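You operate a simulated robot arm through the tools that you are given. There is no shell and no other tool.

Carry out the task below with a simulated robot arm. There is one attempt and no reset: what you move stays moved.

JOB
Stir the taro balls, then top the ice with taro balls and then mung beans.
Fine: one ladle of each; use each pan's own ladle, put it back, and spill nothing.

The check looks at the end state, three seconds after you hand in, the way a careful person would. Anything else that was tipped, shoved, dropped, spilled or broken makes it a failure.

ROBOT AND FRAMES
A 6-joint arm with a two-finger parallel gripper, fixed in place. Base frame: the origin is at the foot of the arm, x ahead of it, y to its left, z up; the work surface is at about z = 822. Lengths are in mm, angles in rad, forces in N, time in s.
Its first joint turns from -2.897 to 2.897 rad. Payload 3.91 kg.
The tool frame sits at the grasp point between the pads (the TCP): z along the fingers, y along the line on which they close. The tips reach 30 mm beyond it. The gripper opens to 110 mm. The fingers are 20 mm wide and 10 mm thick; the gripper's body (48 by 112 mm) begins 55 mm behind the TCP.
Orientation is told as [roll, pitch, yaw] about the base's x, y, z axes, in that order, counted from this pose: with the fingers straight down and closing along the base's y, the tool's x points along the base's -x, its y along +y and its z along -z.

CONTROLS
- The arm moves only by the tool play_rows. Its argument "series" is a list of rows, each an object of numbers (a shift or turn left out is 0, a gripper value left out holds the last): "claw": the opening, from 0 (shut) to 1 (fully open); "dx", "dy", "dz": the shift along the base's x, y, z in mm; "ax", "ay", "az": the turn, a rotation vector about the base's x, y, z in rad. In form: [{"claw": .., "dx": .., "dy": .., "dz": .., "ax": .., "ay": .., "az": ..}, ...]. A call has 1 to 20 rows; each row shifts and turns the commanded pose from where the row before left it. Each row takes 0.2 s and may step no farther than 50 mm and 0.15 rad from the row before; otherwise, or with a gripper value out of range, the whole call is refused. A pose out of reach is approached as far as the arm can. The call stops where the force on the tool passes 40 N (or 10 N more than at its start, if that is more) or the arm is blocked; 0.2 s more then pass. Each finger travels about 108 mm/s and halts on what it meets, pressing with about 40 N; the grip force reading is that of the motor and also rises with nothing between the fingers. The clock runs only during rows and for 0.2 s after the last one: add rows that do not move to give the fingers time. The reply holds the time, the measured pose of the TCP, the force on the tool along the base axes, the opening and the grip force, in the units named above and with some noise, with the torque about the TCP (base axes, N m) and any sound that the robot's microphone picked up.
- Cameras (640 x 400 px; columns grow to the right, rows downward): "scene" is fixed at [397.8, -500.5, 1611.6]; the picture's right is [0.16, -0.99, 0.00], its down [-0.96, -0.16, -0.21] and it looks along [0.21, 0.03, -0.98] (base axes); focal length 214 px, centre (320, 200). "wrist" rides on the gripper at [72, 17, -103] in the tool frame; the picture's right is [-0.23, 0.97, 0.00], its down [-0.76, -0.18, -0.62] and it looks along [-0.61, -0.14, 0.78] (tool axes); focal length 222 px, centre (320, 200).
- capture(camera): a new picture of that camera. No time passes.
- probe_pixels(camera, pixels): there is no depth. For up to 12 entries [column, row, z] of the newest picture of that camera ("zoom" is the newest enlarged one), the place [x, y] in the base frame at which the ray of that pixel passes the height z, good to about 2 mm. No time passes.
- enlarge(camera, box): a new picture of the part [left, top, right, bottom] of that camera's present view, enlarged. No time passes.
- job_done(): hands the job in; it is judged then, once.

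Leave the gripper open and the arm clear of the work at the hand-in unless told otherwise.

The tools are called after "Request:" as name(argument=value, ...) on one line, values as JSON. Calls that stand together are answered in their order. play_rows: Moves the arm, as the interface text tells. Its arguments: {"type":"object","properties":{"series":{"type":"array","items":{"type":"object","properties":{"claw":{"type":"number"},"dx":{"type":"number"},"dy":{"type":"number"},"dz":{"type":"number"},"ax":{"type":"number"},"ay":{"type":"number"},"az":{"type":"number"}}}}},"required":["series"]} The other tools are called the same way: capture (camera) takes a picture; probe_pixels (camera, pixels) gives the place at which the rays of pixels pass given heights; enlarge (camera, box) takes an enlarged picture of a part of a camera's view; job_done () hands the job in.

At the start:

```text
time_s: 0.0
position: [636.1, -238.4, 1273.9]
tool_rot: [-0.002, -0.002, 0.003]
force: [-1.0, -0.1, -0.3]
wrist_torque: [-0.01, -0.02, 0.01]
finger_gap: 110.1
gripper_force: 0.0
```

scene: 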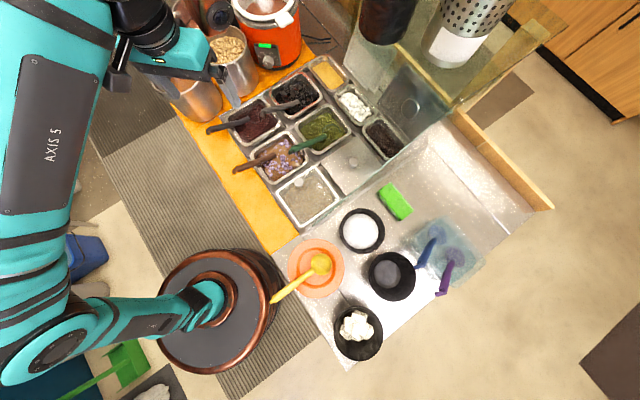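
wrist: 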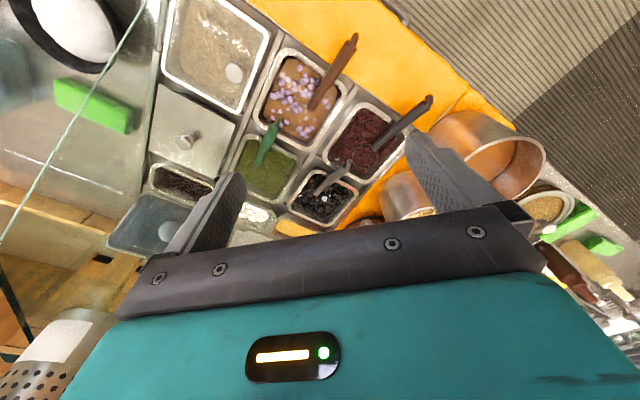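

I see the pan grid in the scene view around (230-400, 60-220), with bowls at (362,230), (391,275) and (357,332). I'll zoom in on the pans, bowls and ladles before I move anything.

Request:
enlarge(camera="scene", box=[200, 50, 420, 230])

Request:
enlarge(camera="scene", box=[260, 180, 480, 370])

Request:
enlarge(camera="wrist", box=[140, 0, 460, 220])

```text
2.22 times, centred on (310, 140) of scene
```

zoom: 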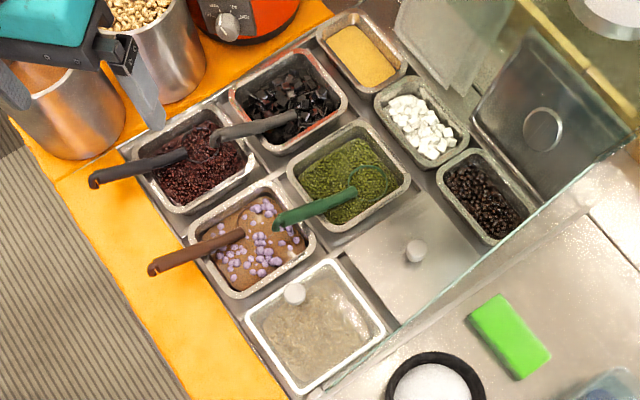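

```text
2.11 times, centred on (370, 275) of scene
```

zoom: 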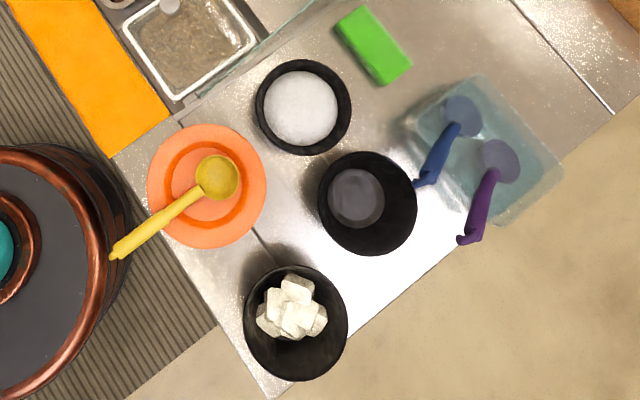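

```text
1.82 times, centred on (300, 110) of wrist
```

zoom: 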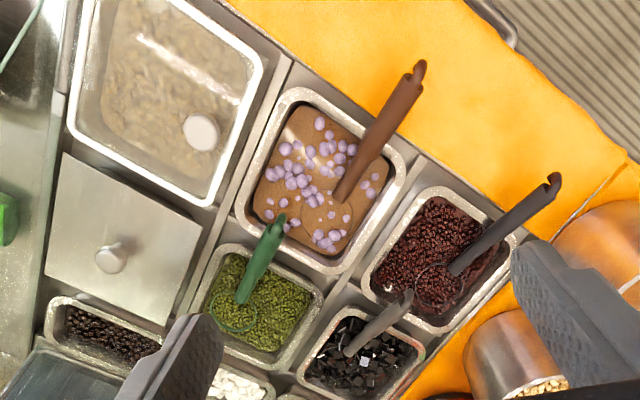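

Brown ladle sits in the purple taro ball pan, and the green ladle in the mung bean pan. I'll zoom further into the bowls to tell the ice from the other contents, and look at the glass guard.

Request:
enlarge(camera="scene", box=[330, 195, 420, 305])

Request:
enlarge(camera="scene", box=[320, 290, 400, 370])

Request:
enlarge(camera="scene", box=[225, 100, 355, 190])

Request:
enlarge(camera="scene", box=[330, 40, 570, 230])

```text
3.64 times, centred on (375, 250) of scene
```

zoom: 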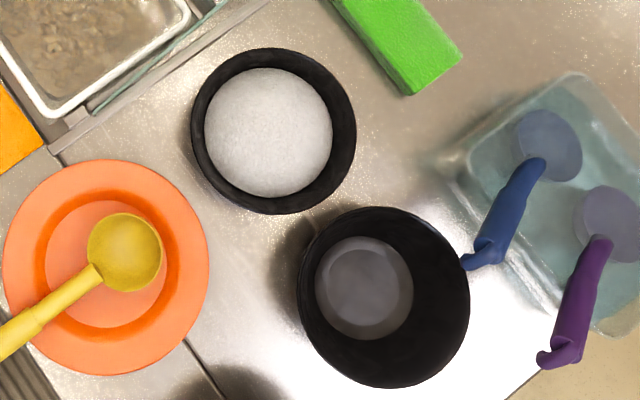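

```text
5.00 times, centred on (360, 330) of scene
```

zoom: 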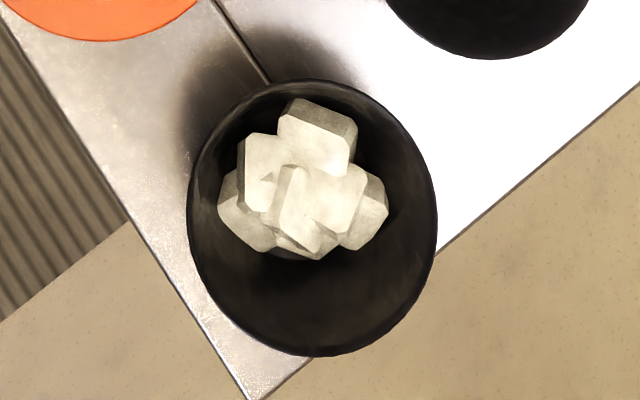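

```text
4.44 times, centred on (290, 145) of scene
```

zoom: 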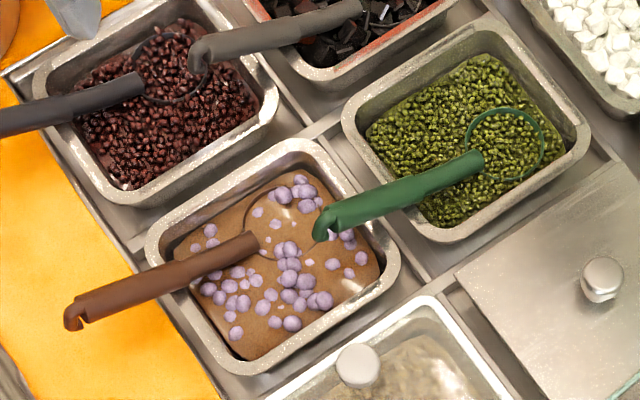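

```text
2.11 times, centred on (450, 135) of scene
```

zoom: 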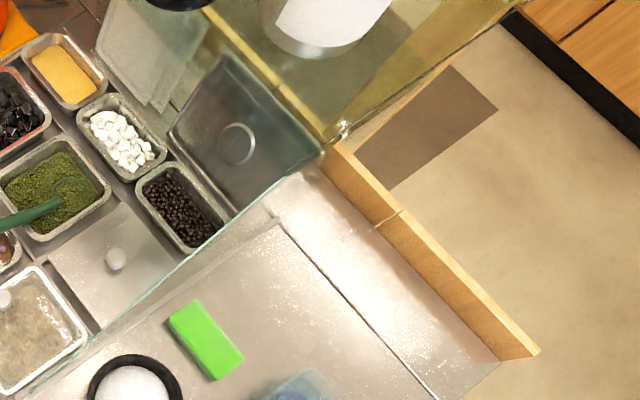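

Three bowls: a smooth white dome of shaved ice at (362,230), an empty bowl at (391,275), and ice-like cubes at (357,332). Now I'll measure positions of pans, ladle handles, bowls and the glass line by probing pixels at plausible heights.

Request:
capture(camera="scene")

Request:
probe_pixels(camera="scene", pixels=[[362, 230, 822], [362, 230, 900], [391, 275, 822], [357, 332, 822], [236, 171, 900], [288, 148, 870], [284, 160, 840], [321, 129, 840], [290, 150, 900], [326, 137, 880], [316, 268, 822], [356, 218, 822]])

Request:
capture(camera="wrist")

Request:
probe_pixels(camera="wrist", pixels=[[295, 98, 840], [355, 35, 900], [310, 108, 870], [258, 166, 880], [276, 125, 900], [262, 170, 840], [150, 0, 822], [0, 240, 822], [75, 20, 860], [185, 140, 850], [233, 73, 850], [430, 98, 900]])

```text
taken
```

scene: 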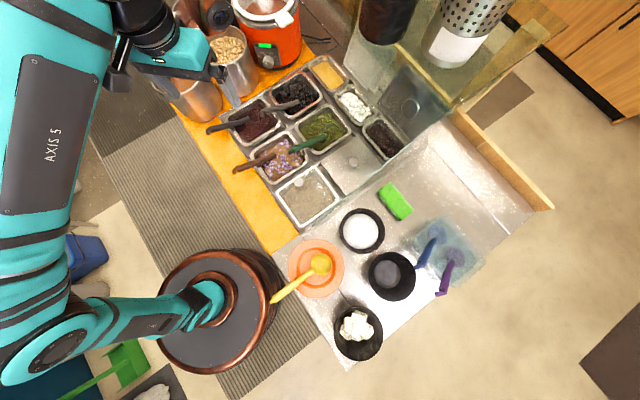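

```text
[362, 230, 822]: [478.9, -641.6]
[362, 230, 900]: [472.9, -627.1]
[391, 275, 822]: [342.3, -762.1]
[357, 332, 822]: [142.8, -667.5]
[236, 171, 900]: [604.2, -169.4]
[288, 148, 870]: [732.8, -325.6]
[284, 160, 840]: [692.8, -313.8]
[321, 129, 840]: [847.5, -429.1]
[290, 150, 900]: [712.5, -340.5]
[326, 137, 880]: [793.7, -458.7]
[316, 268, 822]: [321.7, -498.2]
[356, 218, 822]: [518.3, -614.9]
```

```text
taken
```

wrist: 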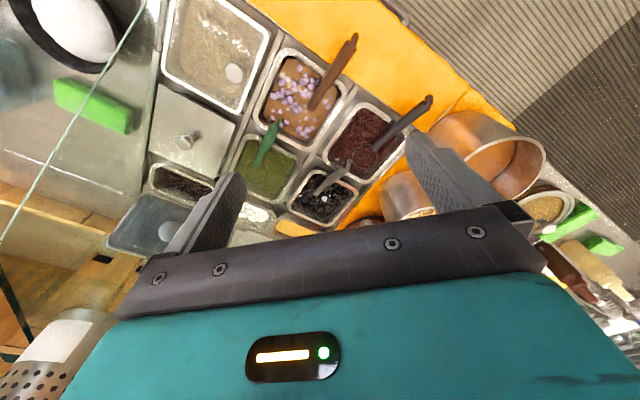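

```text
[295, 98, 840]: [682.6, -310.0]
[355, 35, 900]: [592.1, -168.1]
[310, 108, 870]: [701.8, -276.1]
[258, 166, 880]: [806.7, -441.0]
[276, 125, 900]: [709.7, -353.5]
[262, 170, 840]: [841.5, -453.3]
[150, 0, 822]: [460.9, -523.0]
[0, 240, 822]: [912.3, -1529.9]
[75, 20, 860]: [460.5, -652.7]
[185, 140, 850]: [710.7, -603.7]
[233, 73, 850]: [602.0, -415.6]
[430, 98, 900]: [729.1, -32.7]
```

The taro pan is near (690,-312), the mung pan near (845,-445), and the ice bowl near (475,-635). A glass guard seems to run between the pans and the counter, so I'll zoom in on it and on the ladles from both cameras.

Request:
enlarge(camera="scene", box=[280, 150, 400, 225])

Request:
enlarge(camera="scene", box=[360, 60, 500, 160])

Request:
enlarge(camera="wrist", box=[0, 0, 200, 125])

Request:
enlarge(camera="wrist", box=[0, 120, 240, 270])

```text
5.33 times, centred on (340, 188) of scene
```

zoom: 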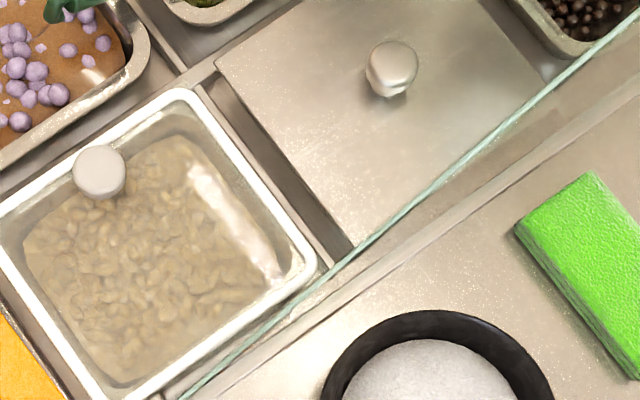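

```text
4.00 times, centred on (430, 110) of scene
```

zoom: 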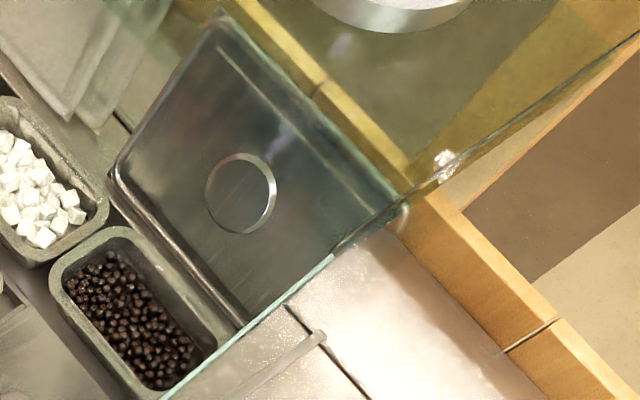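

```text
3.20 times, centred on (100, 62) of wrist
```

zoom: 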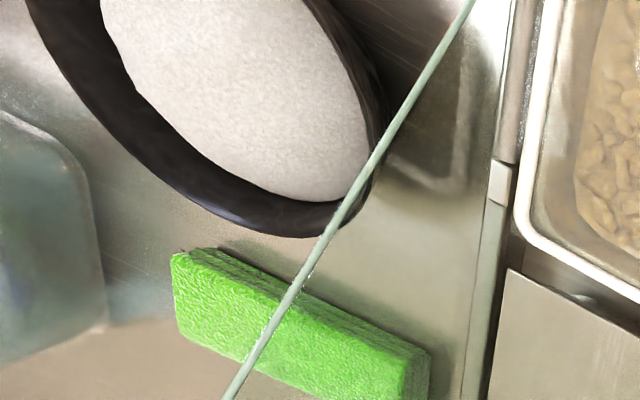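

```text
2.67 times, centred on (120, 195) of wrist
```

zoom: 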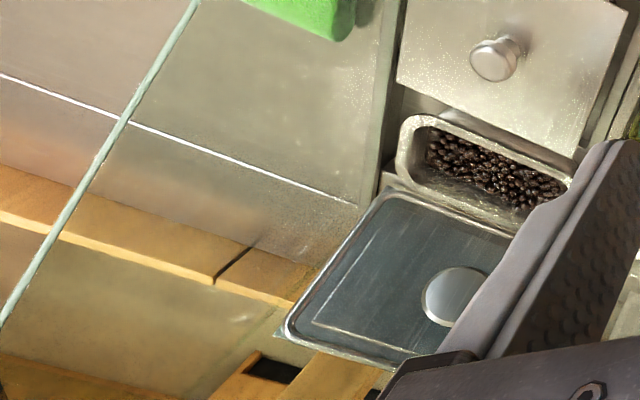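

The glass looks like a vertical side panel standing on the seam. By my triangulation its edge slopes up from about (409,-416,822) toward (700,-710,1200), so I have to go around its low front end. Next I'll measure the ladle handles from both cameras.

Request:
enlarge(camera="wrist", box=[220, 20, 380, 120])

Request:
enlarge(camera="wrist", box=[220, 100, 340, 180])

Request:
enlarge(camera="scene", box=[225, 125, 321, 185])

Request:
enlarge(camera="scene", box=[270, 95, 366, 165])

```text
4.00 times, centred on (300, 70) of wrist
```

zoom: 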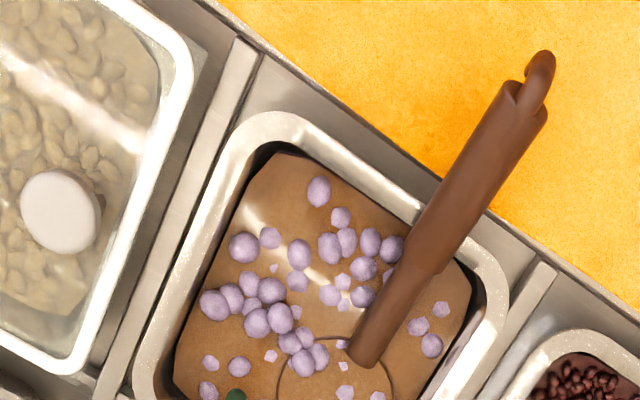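

```text
5.00 times, centred on (280, 140) of wrist
```

zoom: 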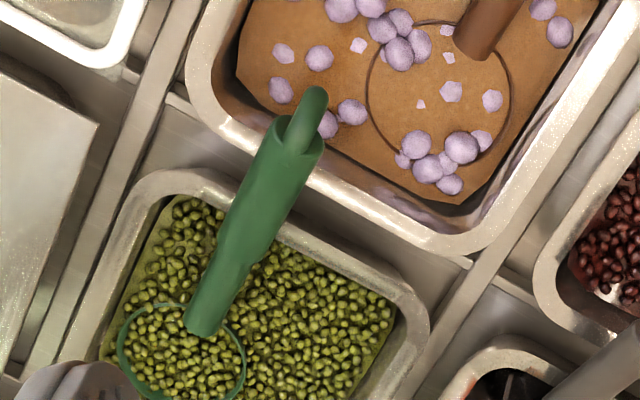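

```text
6.67 times, centred on (273, 155) of scene
```

zoom: 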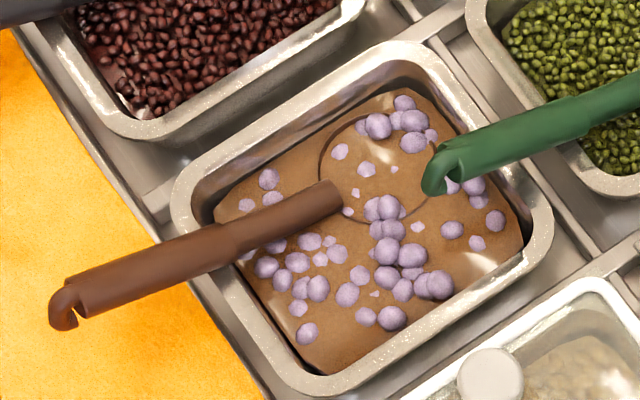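

```text
5.71 times, centred on (318, 130) of scene
```

zoom: 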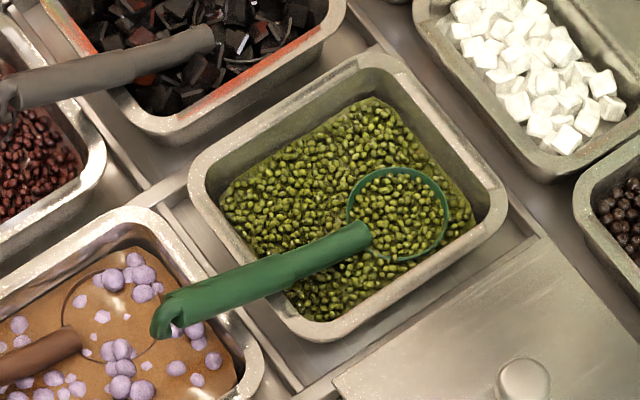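

By triangulation the brown handle runs from about (710,-274,838) at the cup up to about (610,-177,908) at the hook. The green one runs from (818,-457,845) to (717,-353,907). Both point along the base diagonal (-1,+1). Next I'll yaw the gripper by -45° so it closes across the handles, and come down a little at the same place to look closer.

Request:
play_rows(series=[{"claw": 1, "az": -0.131, "dz": -15}, {"az": -0.131, "dz": -25}, {"az": -0.131, "dz": -25}, {"az": -0.131, "dz": -25}, {"az": -0.131, "dz": -25}, {"az": -0.1304, "dz": -15}, {}])

Request:
capture(camera="wrist")

Request:
capture(camera="scene")

```text
time_s: 1.6
position: [636.6, -238.7, 1144.1]
tool_rot: [0.0, -0.002, -0.786]
force: [0.3, -0.4, 0.2]
wrist_torque: [0.02, 0.01, 0.02]
finger_gap: 110.2
gripper_force: 0.2
```

```text
taken
```

wrist: 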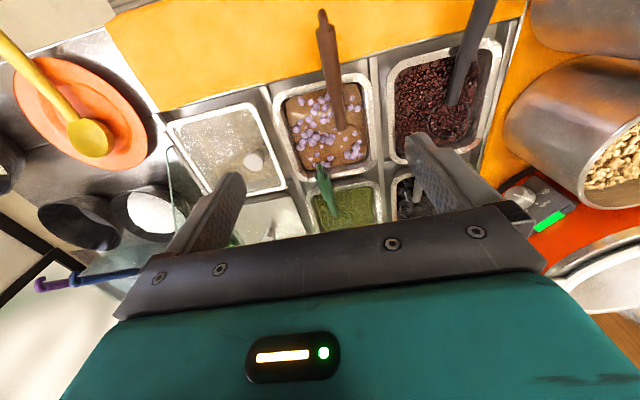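

```text
taken
```

scene: 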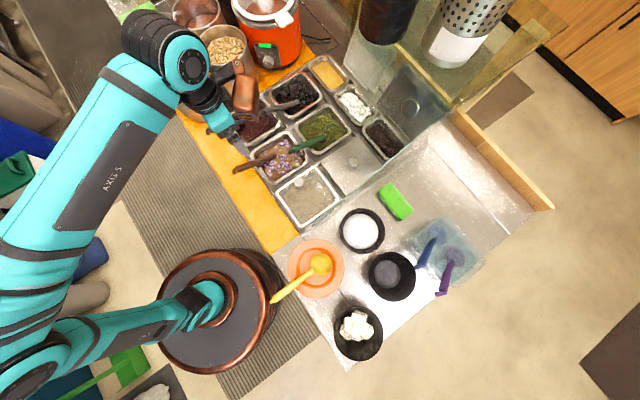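

The gripper is now yawed -45°. From here the wrist view shows the brown ladle at (330,75), the glass panel near (175,180) and the ice bowl at (150,212). I'll zoom in on these.

Request:
enlarge(camera="wrist", box=[260, 0, 420, 100])

Request:
enlarge(camera="wrist", box=[260, 80, 420, 240])

Request:
enlarge(camera="wrist", box=[0, 100, 260, 280])

```text
4.00 times, centred on (340, 50) of wrist
```

zoom: 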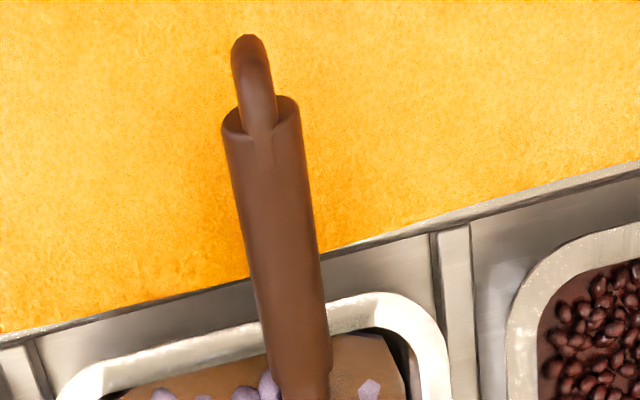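

```text
2.50 times, centred on (340, 160) of wrist
```

zoom: 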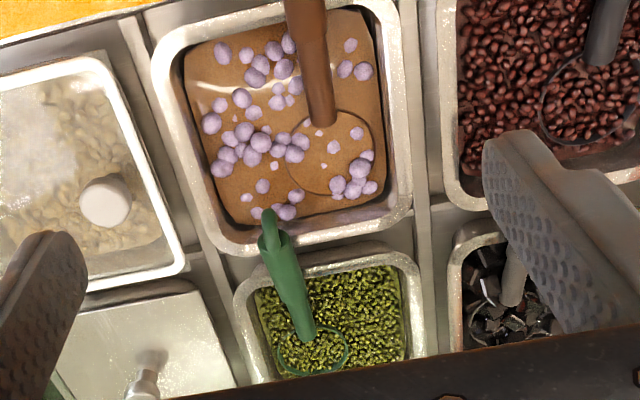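

```text
2.22 times, centred on (130, 190) of wrist
```

zoom: 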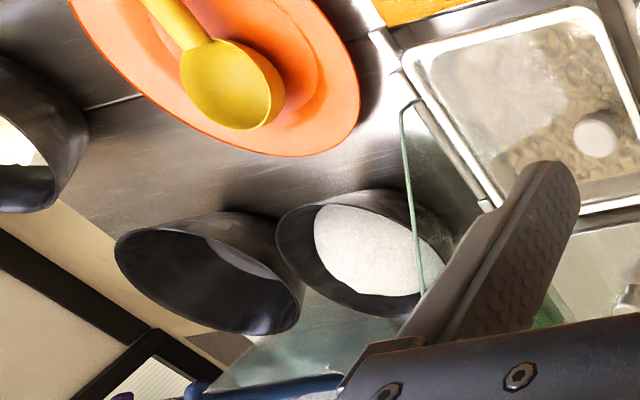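

The panel's front corner is low, as I estimated. To refine the brown handle I'll probe its end (325.5,29), the thick part's end (333,92), the cup joint (341,126) and the ring centre (344,141) at two heights each.

Request:
probe_pixels(camera="wrist", pixels=[[325.5, 29, 900], [325.5, 29, 920], [333, 92, 860], [333, 92, 880], [340.8, 126, 830], [340.8, 126, 850], [344, 141, 830], [344, 141, 850], [322.5, 10, 900], [322.5, 10, 920]])

Request:
probe_pixels(camera="scene", pixels=[[237, 169.2, 900], [237, 169.2, 920], [274.5, 155, 830], [274.5, 155, 850], [282, 150.2, 830], [282, 150.2, 850], [234.3, 171.8, 900], [234.3, 171.8, 920]])

```text
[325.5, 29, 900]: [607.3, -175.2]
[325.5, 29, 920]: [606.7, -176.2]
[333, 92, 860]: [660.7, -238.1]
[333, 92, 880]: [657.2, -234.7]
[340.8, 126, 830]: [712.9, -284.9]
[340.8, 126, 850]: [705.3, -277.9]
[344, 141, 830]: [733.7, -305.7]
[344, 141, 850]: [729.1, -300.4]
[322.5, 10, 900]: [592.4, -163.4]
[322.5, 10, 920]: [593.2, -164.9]
```

```text
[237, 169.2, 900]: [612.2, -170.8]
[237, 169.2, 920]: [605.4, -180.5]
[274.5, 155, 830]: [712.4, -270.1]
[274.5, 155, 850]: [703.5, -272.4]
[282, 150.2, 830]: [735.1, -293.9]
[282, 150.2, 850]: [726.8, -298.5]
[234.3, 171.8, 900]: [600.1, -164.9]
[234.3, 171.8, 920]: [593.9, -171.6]
```

The handle is about 23 mm thick and its axis lies close to the line x+y=431. The grip spot is near (636,-205,893). I'll move above it with the gripper open and stop at z≈975 to check the alignment.

Request:
play_rows(series=[{"claw": 1, "dy": 10, "dz": -10}, {"dy": 13, "dz": -30}, {"dy": 10, "dz": -40}, {"dz": -40}, {"dz": -30}, {"dz": -19}, {}])

Request:
capture(camera="wrist")

Request:
enlarge(camera="scene", box=[190, 90, 320, 190])

```text
time_s: 3.2
position: [635.2, -204.5, 975.3]
tool_rot: [-0.001, 0.0, -0.784]
force: [0.2, 0.3, 0.0]
wrist_torque: [-0.02, -0.02, 0.02]
finger_gap: 110.0
gripper_force: 0.1
```

```text
taken
```

wrist: 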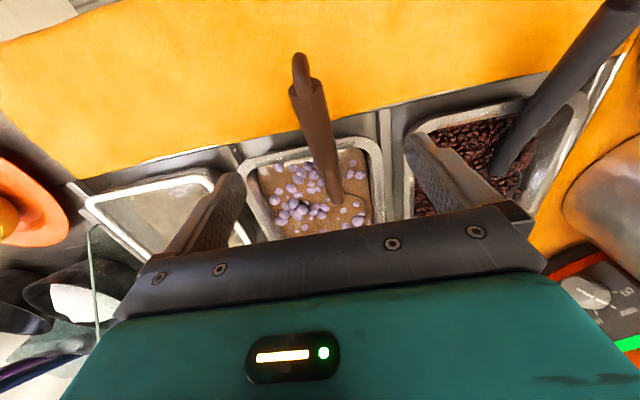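

```text
4.00 times, centred on (255, 140) of scene
```

zoom: 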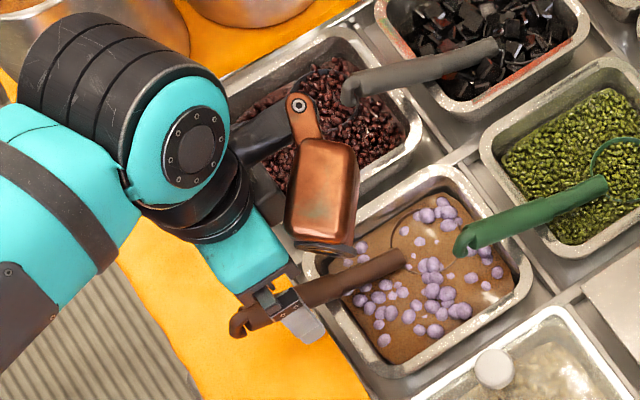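

The handle sits between the open fingers in the wrist view, from its end at about (305,85) to the joint at about (336,197). I'll zoom in and probe the handle edges to confirm the lateral centring.

Request:
enlarge(camera="wrist", box=[240, 40, 400, 240])

Request:
probe_pixels(camera="zoom", pixels=[[265, 100, 905], [318, 100, 905], [285, 150, 893], [335, 150, 893], [305, 230, 875], [352, 230, 875], [345, 308, 850], [377, 305, 850]])

```text
2.00 times, centred on (320, 140) of wrist
```

zoom: 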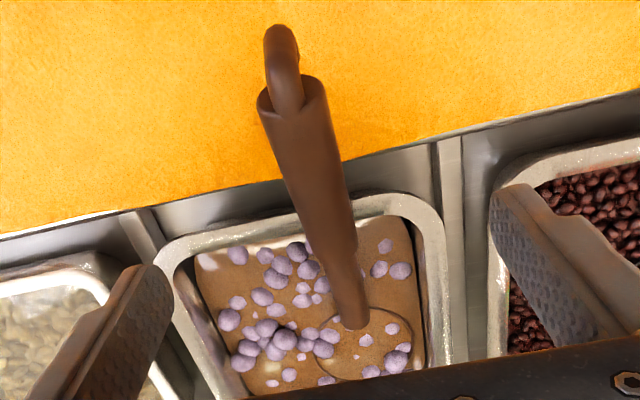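

```text
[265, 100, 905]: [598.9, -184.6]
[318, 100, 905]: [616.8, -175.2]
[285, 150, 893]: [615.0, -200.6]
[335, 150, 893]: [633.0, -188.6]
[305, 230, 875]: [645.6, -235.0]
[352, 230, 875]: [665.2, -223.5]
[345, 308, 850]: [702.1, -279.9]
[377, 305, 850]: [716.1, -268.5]
```

The handle is centred between the fingers to within about 1 mm. I'll go straight down 70 mm to z≈905 so the tips straddle the handle, staying above the pan rim, then read the force.

Request:
play_rows(series=[{"claw": 1, "dz": -15}, {"dz": -20}, {"dz": -15}, {"dz": -12}, {"dz": -8}, {}])

Request:
enlarge(camera="scene", box=[200, 110, 320, 190])

Request:
capture(camera="wrist")

```text
time_s: 4.6
position: [636.4, -207.7, 906.0]
tool_rot: [-0.001, 0.0, -0.786]
force: [0.4, 0.5, -0.3]
wrist_torque: [-0.01, 0.01, 0.03]
finger_gap: 110.0
gripper_force: 0.0
```

```text
5.00 times, centred on (260, 150) of scene
```

zoom: 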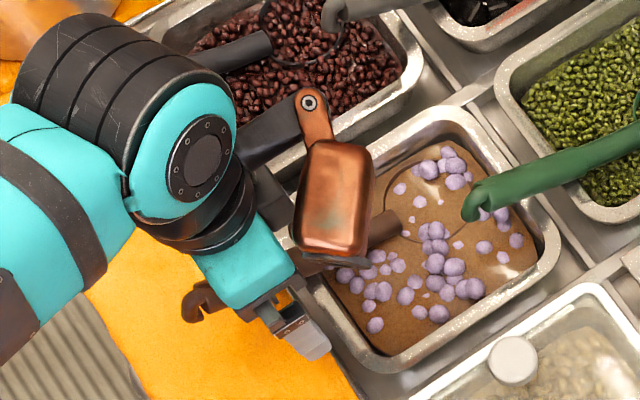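

```text
taken
```

wrist: 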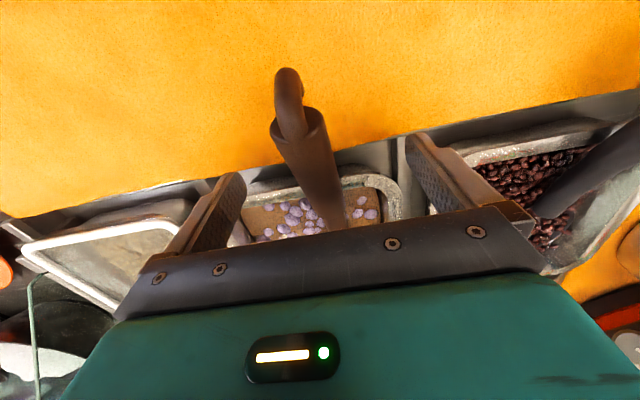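

The fingers straddle the handle with no contact force. Now I'll close the gripper on the handle.

Request:
play_rows(series=[{"claw": 0.5}, {"claw": 0.3}, {"claw": 0.15}, {"claw": 0}, {"claw": 0}, {"claw": 0}])

Request:
enlarge(camera="scene", box=[200, 110, 320, 190])

Request:
capture(camera="wrist")

```text
time_s: 6.0
position: [636.0, -206.4, 905.8]
tool_rot: [-0.001, -0.001, -0.784]
force: [-0.1, 0.4, 0.3]
wrist_torque: [-0.01, 0.02, -0.02]
finger_gap: 23.4
gripper_force: 40.2
```

```text
5.00 times, centred on (260, 150) of scene
```

zoom: 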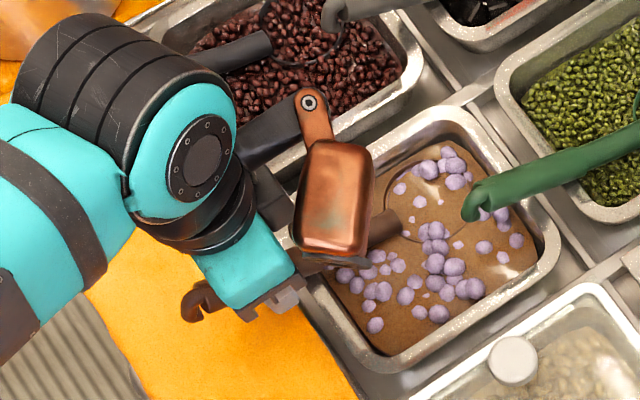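

```text
taken
```

wrist: 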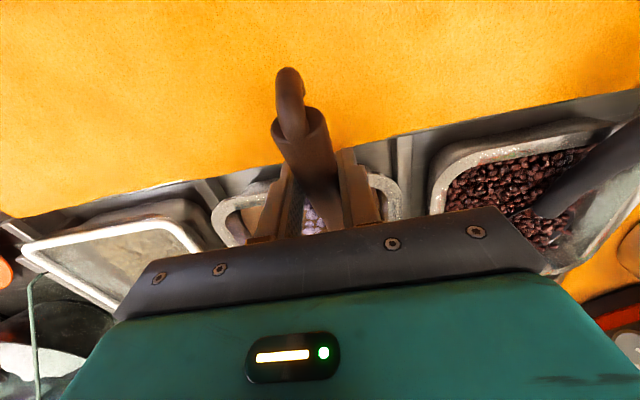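

Gripped: the gap is 23.4 mm at 40 N and nothing moved. Before stirring I need the pan's inner limits, so I'll zoom in on the pan and probe the corners of the liquid.

Request:
enlarge(camera="scene", box=[240, 120, 320, 190])

Request:
probe_pixels(camera="scene", pixels=[[286.5, 138.5, 848], [303.7, 162.5, 848], [274.5, 181.2, 848], [257.3, 157.3, 848], [280.5, 160, 848], [307.5, 162, 867], [252, 155, 867], [272, 185.5, 867]])

```text
5.71 times, centred on (280, 155) of scene
```

zoom: 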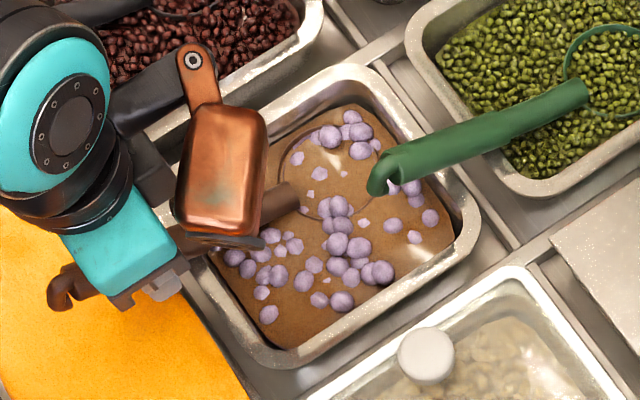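

```text
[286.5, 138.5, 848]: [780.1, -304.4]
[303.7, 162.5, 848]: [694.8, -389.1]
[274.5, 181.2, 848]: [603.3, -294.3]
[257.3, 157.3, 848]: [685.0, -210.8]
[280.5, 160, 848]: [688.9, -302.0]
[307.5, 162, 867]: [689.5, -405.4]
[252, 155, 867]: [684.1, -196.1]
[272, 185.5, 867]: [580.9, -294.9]
```

The liquid area is about 132 mm along the handle and 118 mm across, centred near (691,-300). The cup sits near the far +y side of it, and the green hook overhangs the pan's far edge. I'll lift a few mm off the rim and then tilt the handle about 0.3 rad steeper while holding the cup in place, so the handle clears the rim while I stir.

Request:
play_rows(series=[{"claw": 0, "dz": 2}, {"dz": 3}, {"dx": 2.1, "dy": -2.1, "dz": 6.5, "ax": 0.03536, "ay": 0.03536}, {"dx": 2.3, "dy": -2.3, "dz": 6.3, "ax": 0.03536, "ay": 0.03536}, {"dx": 2.5, "dy": -2.5, "dz": 6.2, "ax": 0.03536, "ay": 0.03536}, {"dx": 2.8, "dy": -2.8, "dz": 6.0, "ax": 0.03536, "ay": 0.03536}, {"dx": 3.0, "dy": -3.0, "dz": 5.8, "ax": 0.03536, "ay": 0.03536}, {"dx": 3.2, "dy": -3.2, "dz": 5.5, "ax": 0.03536, "ay": 0.03536}, {}])

Request:
enlarge(camera="scene", box=[220, 110, 330, 190])

Request:
capture(camera="wrist")

```text
time_s: 8.0
position: [651.2, -223.8, 946.8]
tool_rot: [0.0, 0.3, -0.786]
force: [-0.2, -0.1, -0.1]
wrist_torque: [0.02, 0.06, 0.02]
finger_gap: 23.1
gripper_force: 40.1
```

```text
5.00 times, centred on (275, 150) of scene
```

zoom: 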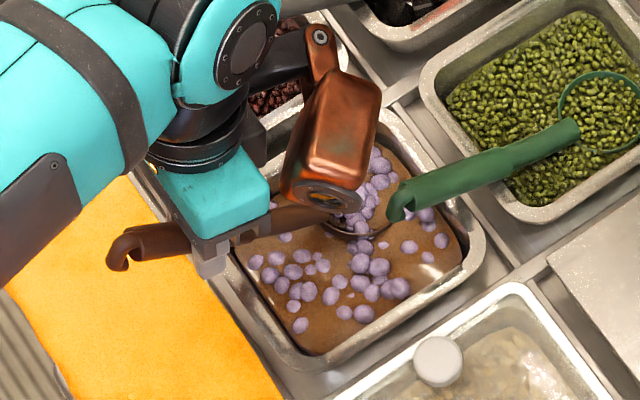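

```text
taken
```

wrist: 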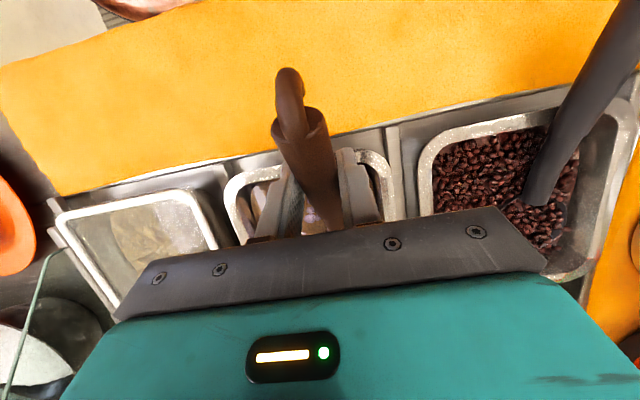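

The tilt is good: the torque is small and the ladle is held at 0.3 rad. Now I'll stir: move the cup to the pan's centre side (dx -16), then make one full circle of radius 20 mm while watching the force.

Request:
play_rows(series=[{"claw": 0, "dx": -6}, {"dx": -10}, {"dx": -2.7, "dy": -10}, {"dx": -7.3, "dy": -7.3}, {"dx": -10, "dy": -2.7}, {"dx": -10, "dy": 2.7}, {"dx": -7.3, "dy": 7.3}, {"dx": -2.7, "dy": 10}, {"dx": 2.7, "dy": 10}, {"dx": 7.3, "dy": 7.3}, {"dx": 10, "dy": 2.7}, {"dx": 10, "dy": -2.7}, {"dx": 7.3, "dy": -7.3}, {"dx": 2.7, "dy": -10}, {}])

Request:
enlarge(camera="scene", box=[220, 110, 330, 190])

```text
time_s: 11.2
position: [637.3, -221.3, 945.9]
tool_rot: [0.001, 0.299, -0.785]
force: [0.2, 0.1, -1.4]
wrist_torque: [0.05, 0.05, 0.01]
finger_gap: 23.2
gripper_force: 39.8
```

```text
5.00 times, centred on (275, 150) of scene
```

zoom: 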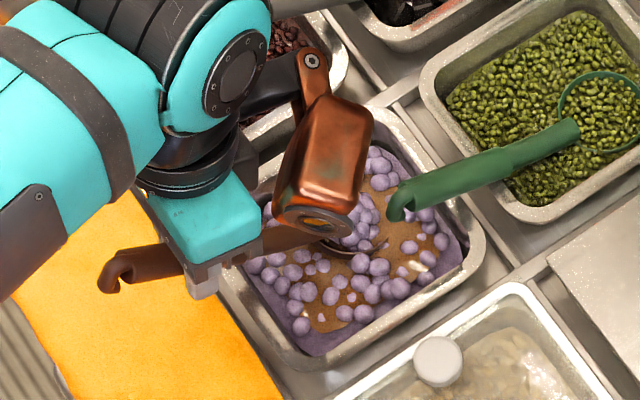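

The circle went with no force, and more taro balls have come up to the surface. I'll make two more circles, the second in the opposite sense of coverage, to finish the stir.

Request:
play_rows(series=[{"claw": 0, "dx": -2.7, "dy": -10}, {"dx": -7.3, "dy": -7.3}, {"dx": -10, "dy": -2.7}, {"dx": -10, "dy": 2.7}, {"dx": -7.3, "dy": 7.3}, {"dx": -2.7, "dy": 10}, {"dx": 2.7, "dy": 10}, {"dx": 7.3, "dy": 7.3}, {"dx": 10, "dy": 2.7}, {"dx": 10, "dy": -2.7}, {"dx": 7.3, "dy": -7.3}, {"dx": 2.7, "dy": -10}, {}])

Request:
play_rows(series=[{"claw": 0, "dx": -2.7, "dy": -10}, {"dx": -7.3, "dy": -7.3}, {"dx": -10, "dy": -2.7}, {"dx": -10, "dy": 2.7}, {"dx": -7.3, "dy": 7.3}, {"dx": -2.7, "dy": 10}, {"dx": 2.7, "dy": 10}, {"dx": 7.3, "dy": 7.3}, {"dx": 10, "dy": 2.7}, {"dx": 10, "dy": -2.7}, {"dx": 7.3, "dy": -7.3}, {"dx": 2.7, "dy": -10}, {}])

Request:
enlarge(camera="scene", box=[220, 110, 330, 190])

```text
time_s: 14.0
position: [635.0, -221.6, 947.8]
tool_rot: [0.001, 0.299, -0.786]
force: [-0.2, 0.8, -1.5]
wrist_torque: [0.05, 0.05, 0.05]
finger_gap: 23.2
gripper_force: 40.1
```

```text
time_s: 16.8
position: [635.2, -221.7, 946.2]
tool_rot: [0.001, 0.298, -0.785]
force: [0.4, -0.1, -1.1]
wrist_torque: [0.03, 0.05, 0.0]
finger_gap: 23.3
gripper_force: 40.2
```

```text
5.00 times, centred on (275, 150) of scene
```

zoom: 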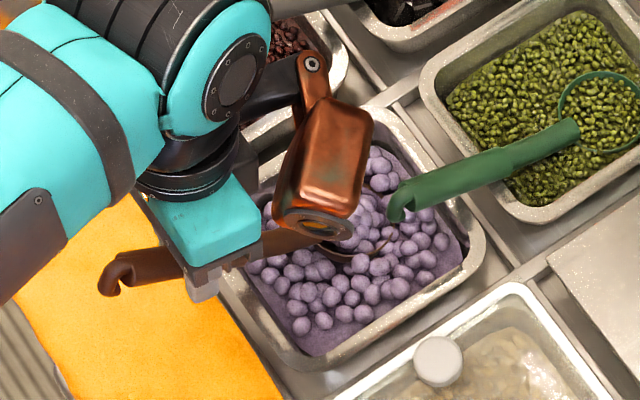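

The stir worked: the brown syrup is now evenly mixed with purple balls. Now the scoop: back the cup up slightly toward the handle side, dip about 8 mm, sweep it mouth-first, then level it while raising. I won't go high yet because the green hook overhangs the far edge.

Request:
play_rows(series=[{"claw": 0, "dx": -9.2, "dy": 3.5}, {"dx": -9.2, "dy": 3.5}, {"dx": 3, "dy": -3, "dz": -4}, {"dx": 5, "dy": -5, "dz": -4}, {"dx": 5, "dy": -5}, {"dx": 3, "dy": -3}, {"dx": -3.2, "dy": 3.2, "dz": -0.5, "ax": -0.03536, "ay": -0.03536}, {"dx": -3.0, "dy": 3.0, "dz": -0.8, "ax": -0.03536, "ay": -0.03536}, {"dx": -2.8, "dy": 2.8, "dz": -1, "ax": -0.03536, "ay": -0.03536}, {"dx": -2.5, "dy": 2.5, "dz": -1.2, "ax": -0.03536, "ay": -0.03536}, {"dx": -2.3, "dy": 2.3, "dz": -1.3, "ax": -0.03536, "ay": -0.03536}, {"dx": -2.1, "dy": 2.1, "dz": -1.5, "ax": -0.03536, "ay": -0.03536}, {}])

Request:
enlarge(camera="scene", box=[220, 110, 330, 190])

Request:
capture(camera="wrist")

```text
time_s: 19.6
position: [617.9, -214.7, 932.5]
tool_rot: [0.001, -0.003, -0.785]
force: [-0.6, 0.1, -1.0]
wrist_torque: [0.06, 0.06, 0.02]
finger_gap: 23.2
gripper_force: 39.5
```

```text
5.00 times, centred on (275, 150) of scene
```

zoom: 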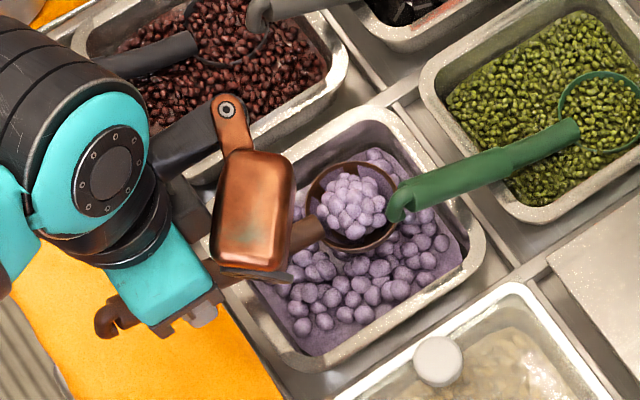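

```text
taken
```

wrist: 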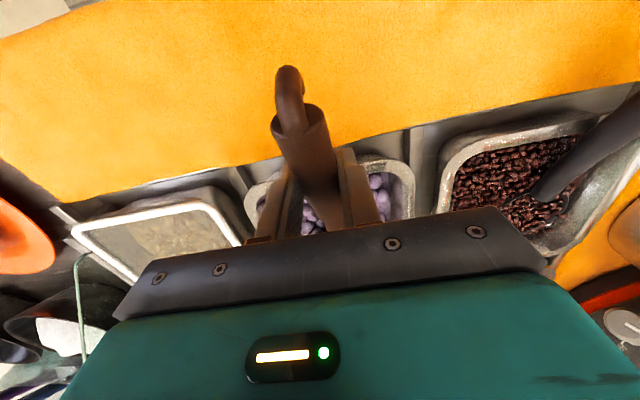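

I have a nicely heaped ladle of taro balls, seen at (350,205) in the zoom, level and just at the rim. The green hook is right beside it. I'll slide back along the handle direction first and then rise slowly.

Request:
play_rows(series=[{"claw": 0, "dx": -3, "dy": 3}, {"dx": -5, "dy": 5}, {"dx": -6, "dy": 6, "dz": 2}, {"dx": -6, "dy": 6, "dz": 4}, {"dx": -5, "dy": 5, "dz": 6}, {"dx": -3, "dy": 3, "dz": 8}, {"dz": 10}, {"dz": 12}, {"dz": 12}, {"dz": 10}, {"dz": 6}, {}, {}, {}])

Request:
enlarge(camera="scene", box=[210, 110, 330, 190])

Request:
capture(camera="wrist")

```text
time_s: 22.6
position: [590.5, -186.9, 1002.0]
tool_rot: [-0.001, -0.002, -0.786]
force: [0.6, -0.6, -1.2]
wrist_torque: [0.07, 0.05, -0.01]
finger_gap: 23.1
gripper_force: 40.5
```

```text
5.00 times, centred on (270, 150) of scene
```

zoom: 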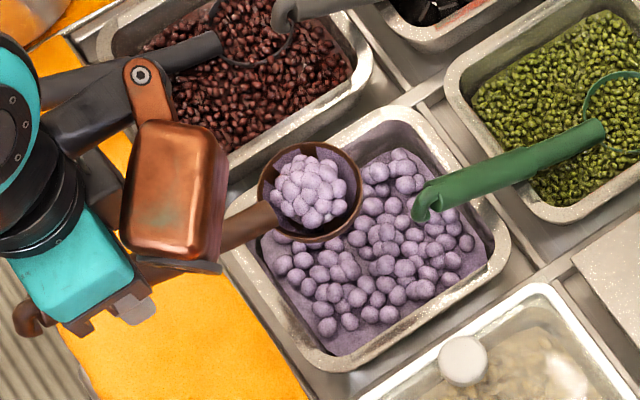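

```text
taken
```

wrist: 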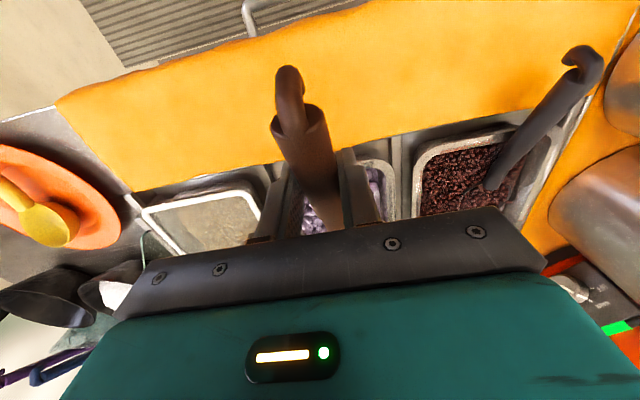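

The ladle is level and heaped, and the pan is clean around it. The ice bowl's rim comes out near z≈900, centred at about (467,-633). Now I'll start carrying the ladle slowly toward the robot side, rising and yawing it, so that it later passes the glass at its low front end.

Request:
play_rows(series=[{"claw": 0, "dx": -3.07, "dy": -1.55, "dz": 1.23, "az": 0.00689}, {"dx": -6.14, "dy": -3.1, "dz": 2.46, "az": 0.01378}, {"dx": -9.22, "dy": -4.64, "dz": 3.69, "az": 0.02066}, {"dx": -11.26, "dy": -5.68, "dz": 4.52, "az": 0.02526}, {"dx": -12.29, "dy": -6.19, "dz": 4.93, "az": 0.02755}, {"dx": -12.29, "dy": -6.19, "dz": 4.93, "az": 0.02755}, {"dx": -12.29, "dy": -6.19, "dz": 4.93, "az": 0.02755}, {"dx": -12.29, "dy": -6.19, "dz": 4.93, "az": 0.02755}, {"dx": -12.29, "dy": -6.19, "dz": 4.93, "az": 0.02755}, {"dx": -12.29, "dy": -6.19, "dz": 4.93, "az": 0.02755}, {"dx": -12.29, "dy": -6.19, "dz": 4.93, "az": 0.02755}, {"dx": -12.29, "dy": -6.19, "dz": 4.93, "az": 0.02755}, {"dx": -12.29, "dy": -6.19, "dz": 4.93, "az": 0.02755}, {"dx": -12.29, "dy": -6.19, "dz": 4.93, "az": 0.02755}, {"dx": -11.26, "dy": -5.68, "dz": 4.52, "az": 0.02526}, {"dx": -10.24, "dy": -5.16, "dz": 4.11, "az": 0.02296}, {"dx": -8.19, "dy": -4.13, "dz": 3.28, "az": 0.01837}, {"dx": -6.14, "dy": -3.1, "dz": 2.46, "az": 0.01378}, {"dx": -4.1, "dy": -2.06, "dz": 1.64, "az": 0.00918}, {"dx": -2.05, "dy": -1.03, "dz": 0.82, "az": 0.00459}])

Request:
capture(camera="scene")

Request:
capture(camera="wrist")

```text
time_s: 26.8
position: [396.8, -284.4, 1079.4]
tool_rot: [-0.001, -0.001, -0.348]
force: [0.2, -0.4, -1.1]
wrist_torque: [0.02, 0.06, -0.02]
finger_gap: 23.3
gripper_force: 40.0
```

```text
taken
```

scene: 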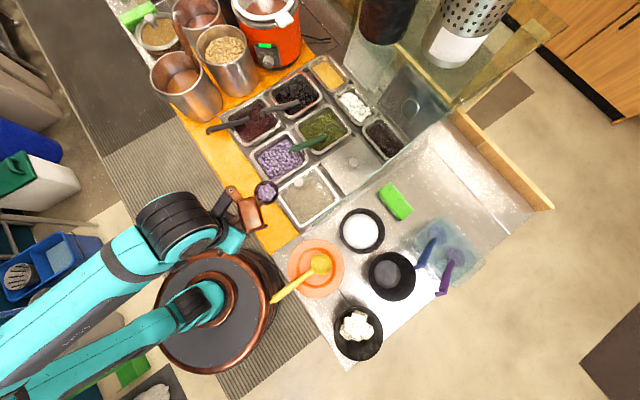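

```text
taken
```

wrist: 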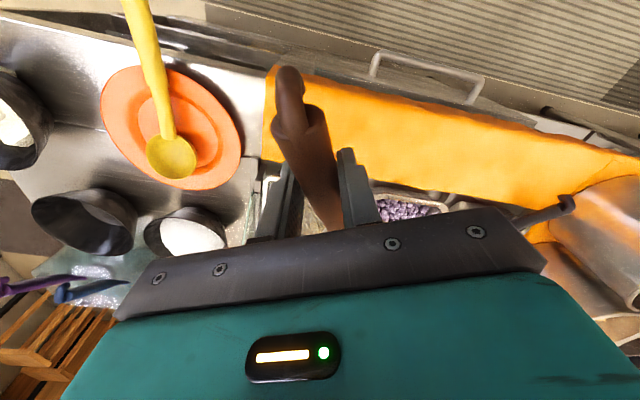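

The ladle is at about (265,193) in the scene. I'll check that it is still full, and use this wrist view to triangulate the ice bowl at (186,232) and the glass.

Request:
enlarge(camera="scene", box=[210, 160, 310, 230])

Request:
enlarge(camera="wrist", box=[20, 150, 280, 310])

```text
5.71 times, centred on (260, 195) of scene
```

zoom: 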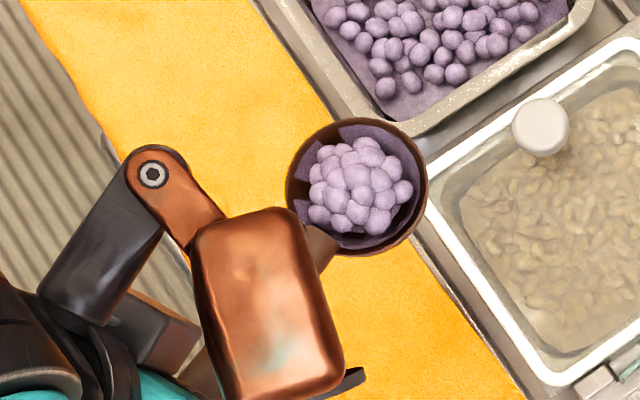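

```text
2.46 times, centred on (150, 230) of wrist
```

zoom: 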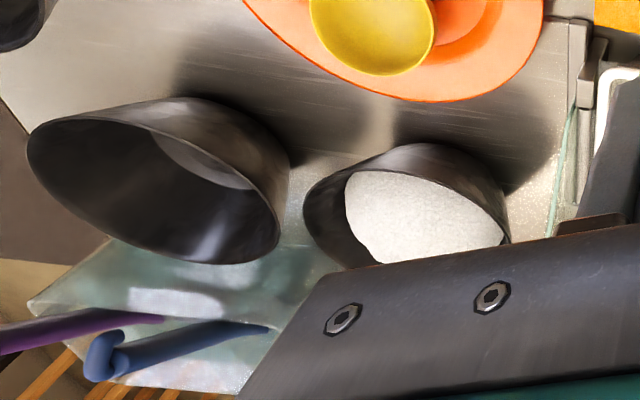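

The ladle is still full and nothing has spilled. I'll continue to the next waypoint around the low glass end, TCP to about (298,-461) at the same height with another 25° of yaw.

Request:
play_rows(series=[{"claw": 0, "dx": -1.55, "dy": -2.8, "az": 0.00689}, {"dx": -3.1, "dy": -5.59, "az": 0.01378}, {"dx": -4.65, "dy": -8.39, "az": 0.02066}, {"dx": -5.69, "dy": -10.25, "az": 0.02526}, {"dx": -6.2, "dy": -11.18, "az": 0.02755}, {"dx": -6.2, "dy": -11.18, "az": 0.02755}, {"dx": -6.2, "dy": -11.18, "az": 0.02755}, {"dx": -6.2, "dy": -11.18, "az": 0.02755}, {"dx": -6.2, "dy": -11.18, "az": 0.02755}, {"dx": -6.2, "dy": -11.18, "az": 0.02755}, {"dx": -6.2, "dy": -11.18, "az": 0.02755}, {"dx": -6.2, "dy": -11.18, "az": 0.02755}, {"dx": -6.2, "dy": -11.18, "az": 0.02755}, {"dx": -6.2, "dy": -11.18, "az": 0.02755}, {"dx": -5.69, "dy": -10.25, "az": 0.02526}, {"dx": -5.17, "dy": -9.32, "az": 0.02296}, {"dx": -4.14, "dy": -7.46, "az": 0.01837}, {"dx": -3.1, "dy": -5.59, "az": 0.01378}, {"dx": -2.07, "dy": -3.73, "az": 0.00918}, {"dx": -1.03, "dy": -1.86, "az": 0.00459}])

Request:
capture(camera="scene")

Request:
capture(camera="wrist")

```text
time_s: 31.0
position: [296.9, -463.6, 1080.4]
tool_rot: [0.0, -0.002, 0.088]
force: [0.6, -0.1, -0.9]
wrist_torque: [-0.02, 0.07, 0.01]
finger_gap: 22.9
gripper_force: 39.9
```

```text
taken
```

scene: 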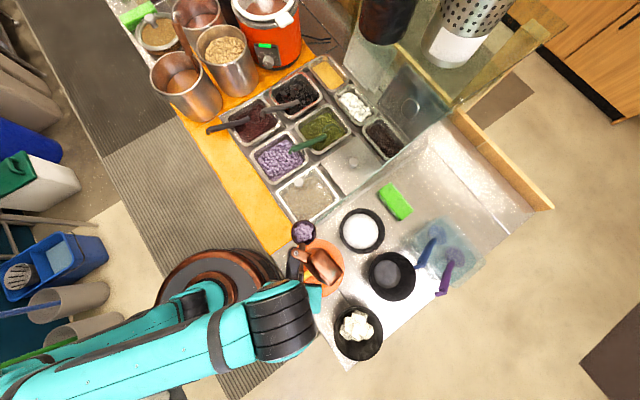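

```text
taken
```

wrist: 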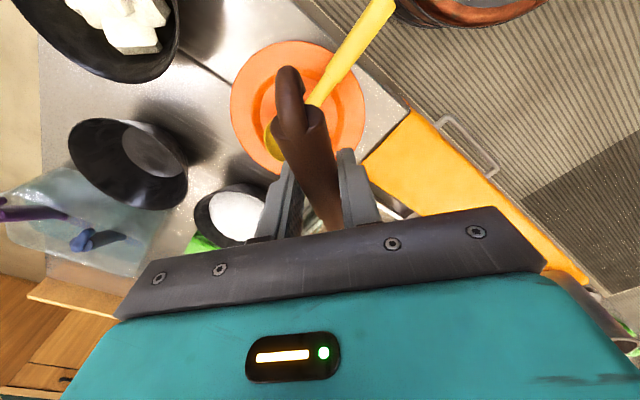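

The ladle is now past the glass's low end, at (304,232) in the scene. I'll zoom in on the ice bowl in the wrist view to refine its position and rim height, and check the cup.

Request:
enlarge(camera="wrist", box=[170, 150, 330, 270])

Request:
enlarge(camera="scene", box=[270, 190, 400, 290])

```text
3.33 times, centred on (250, 210) of wrist
```

zoom: 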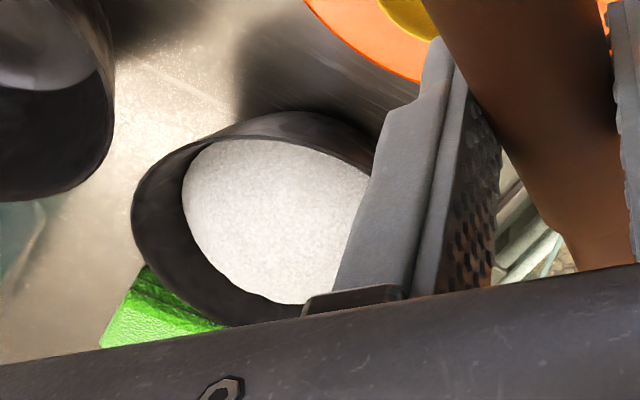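

```text
4.00 times, centred on (335, 240) of scene
```

zoom: 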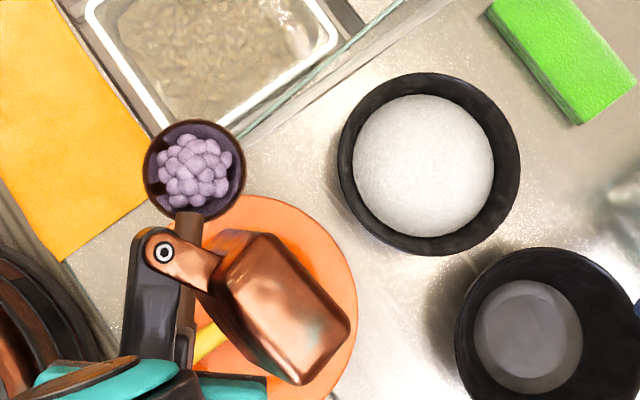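

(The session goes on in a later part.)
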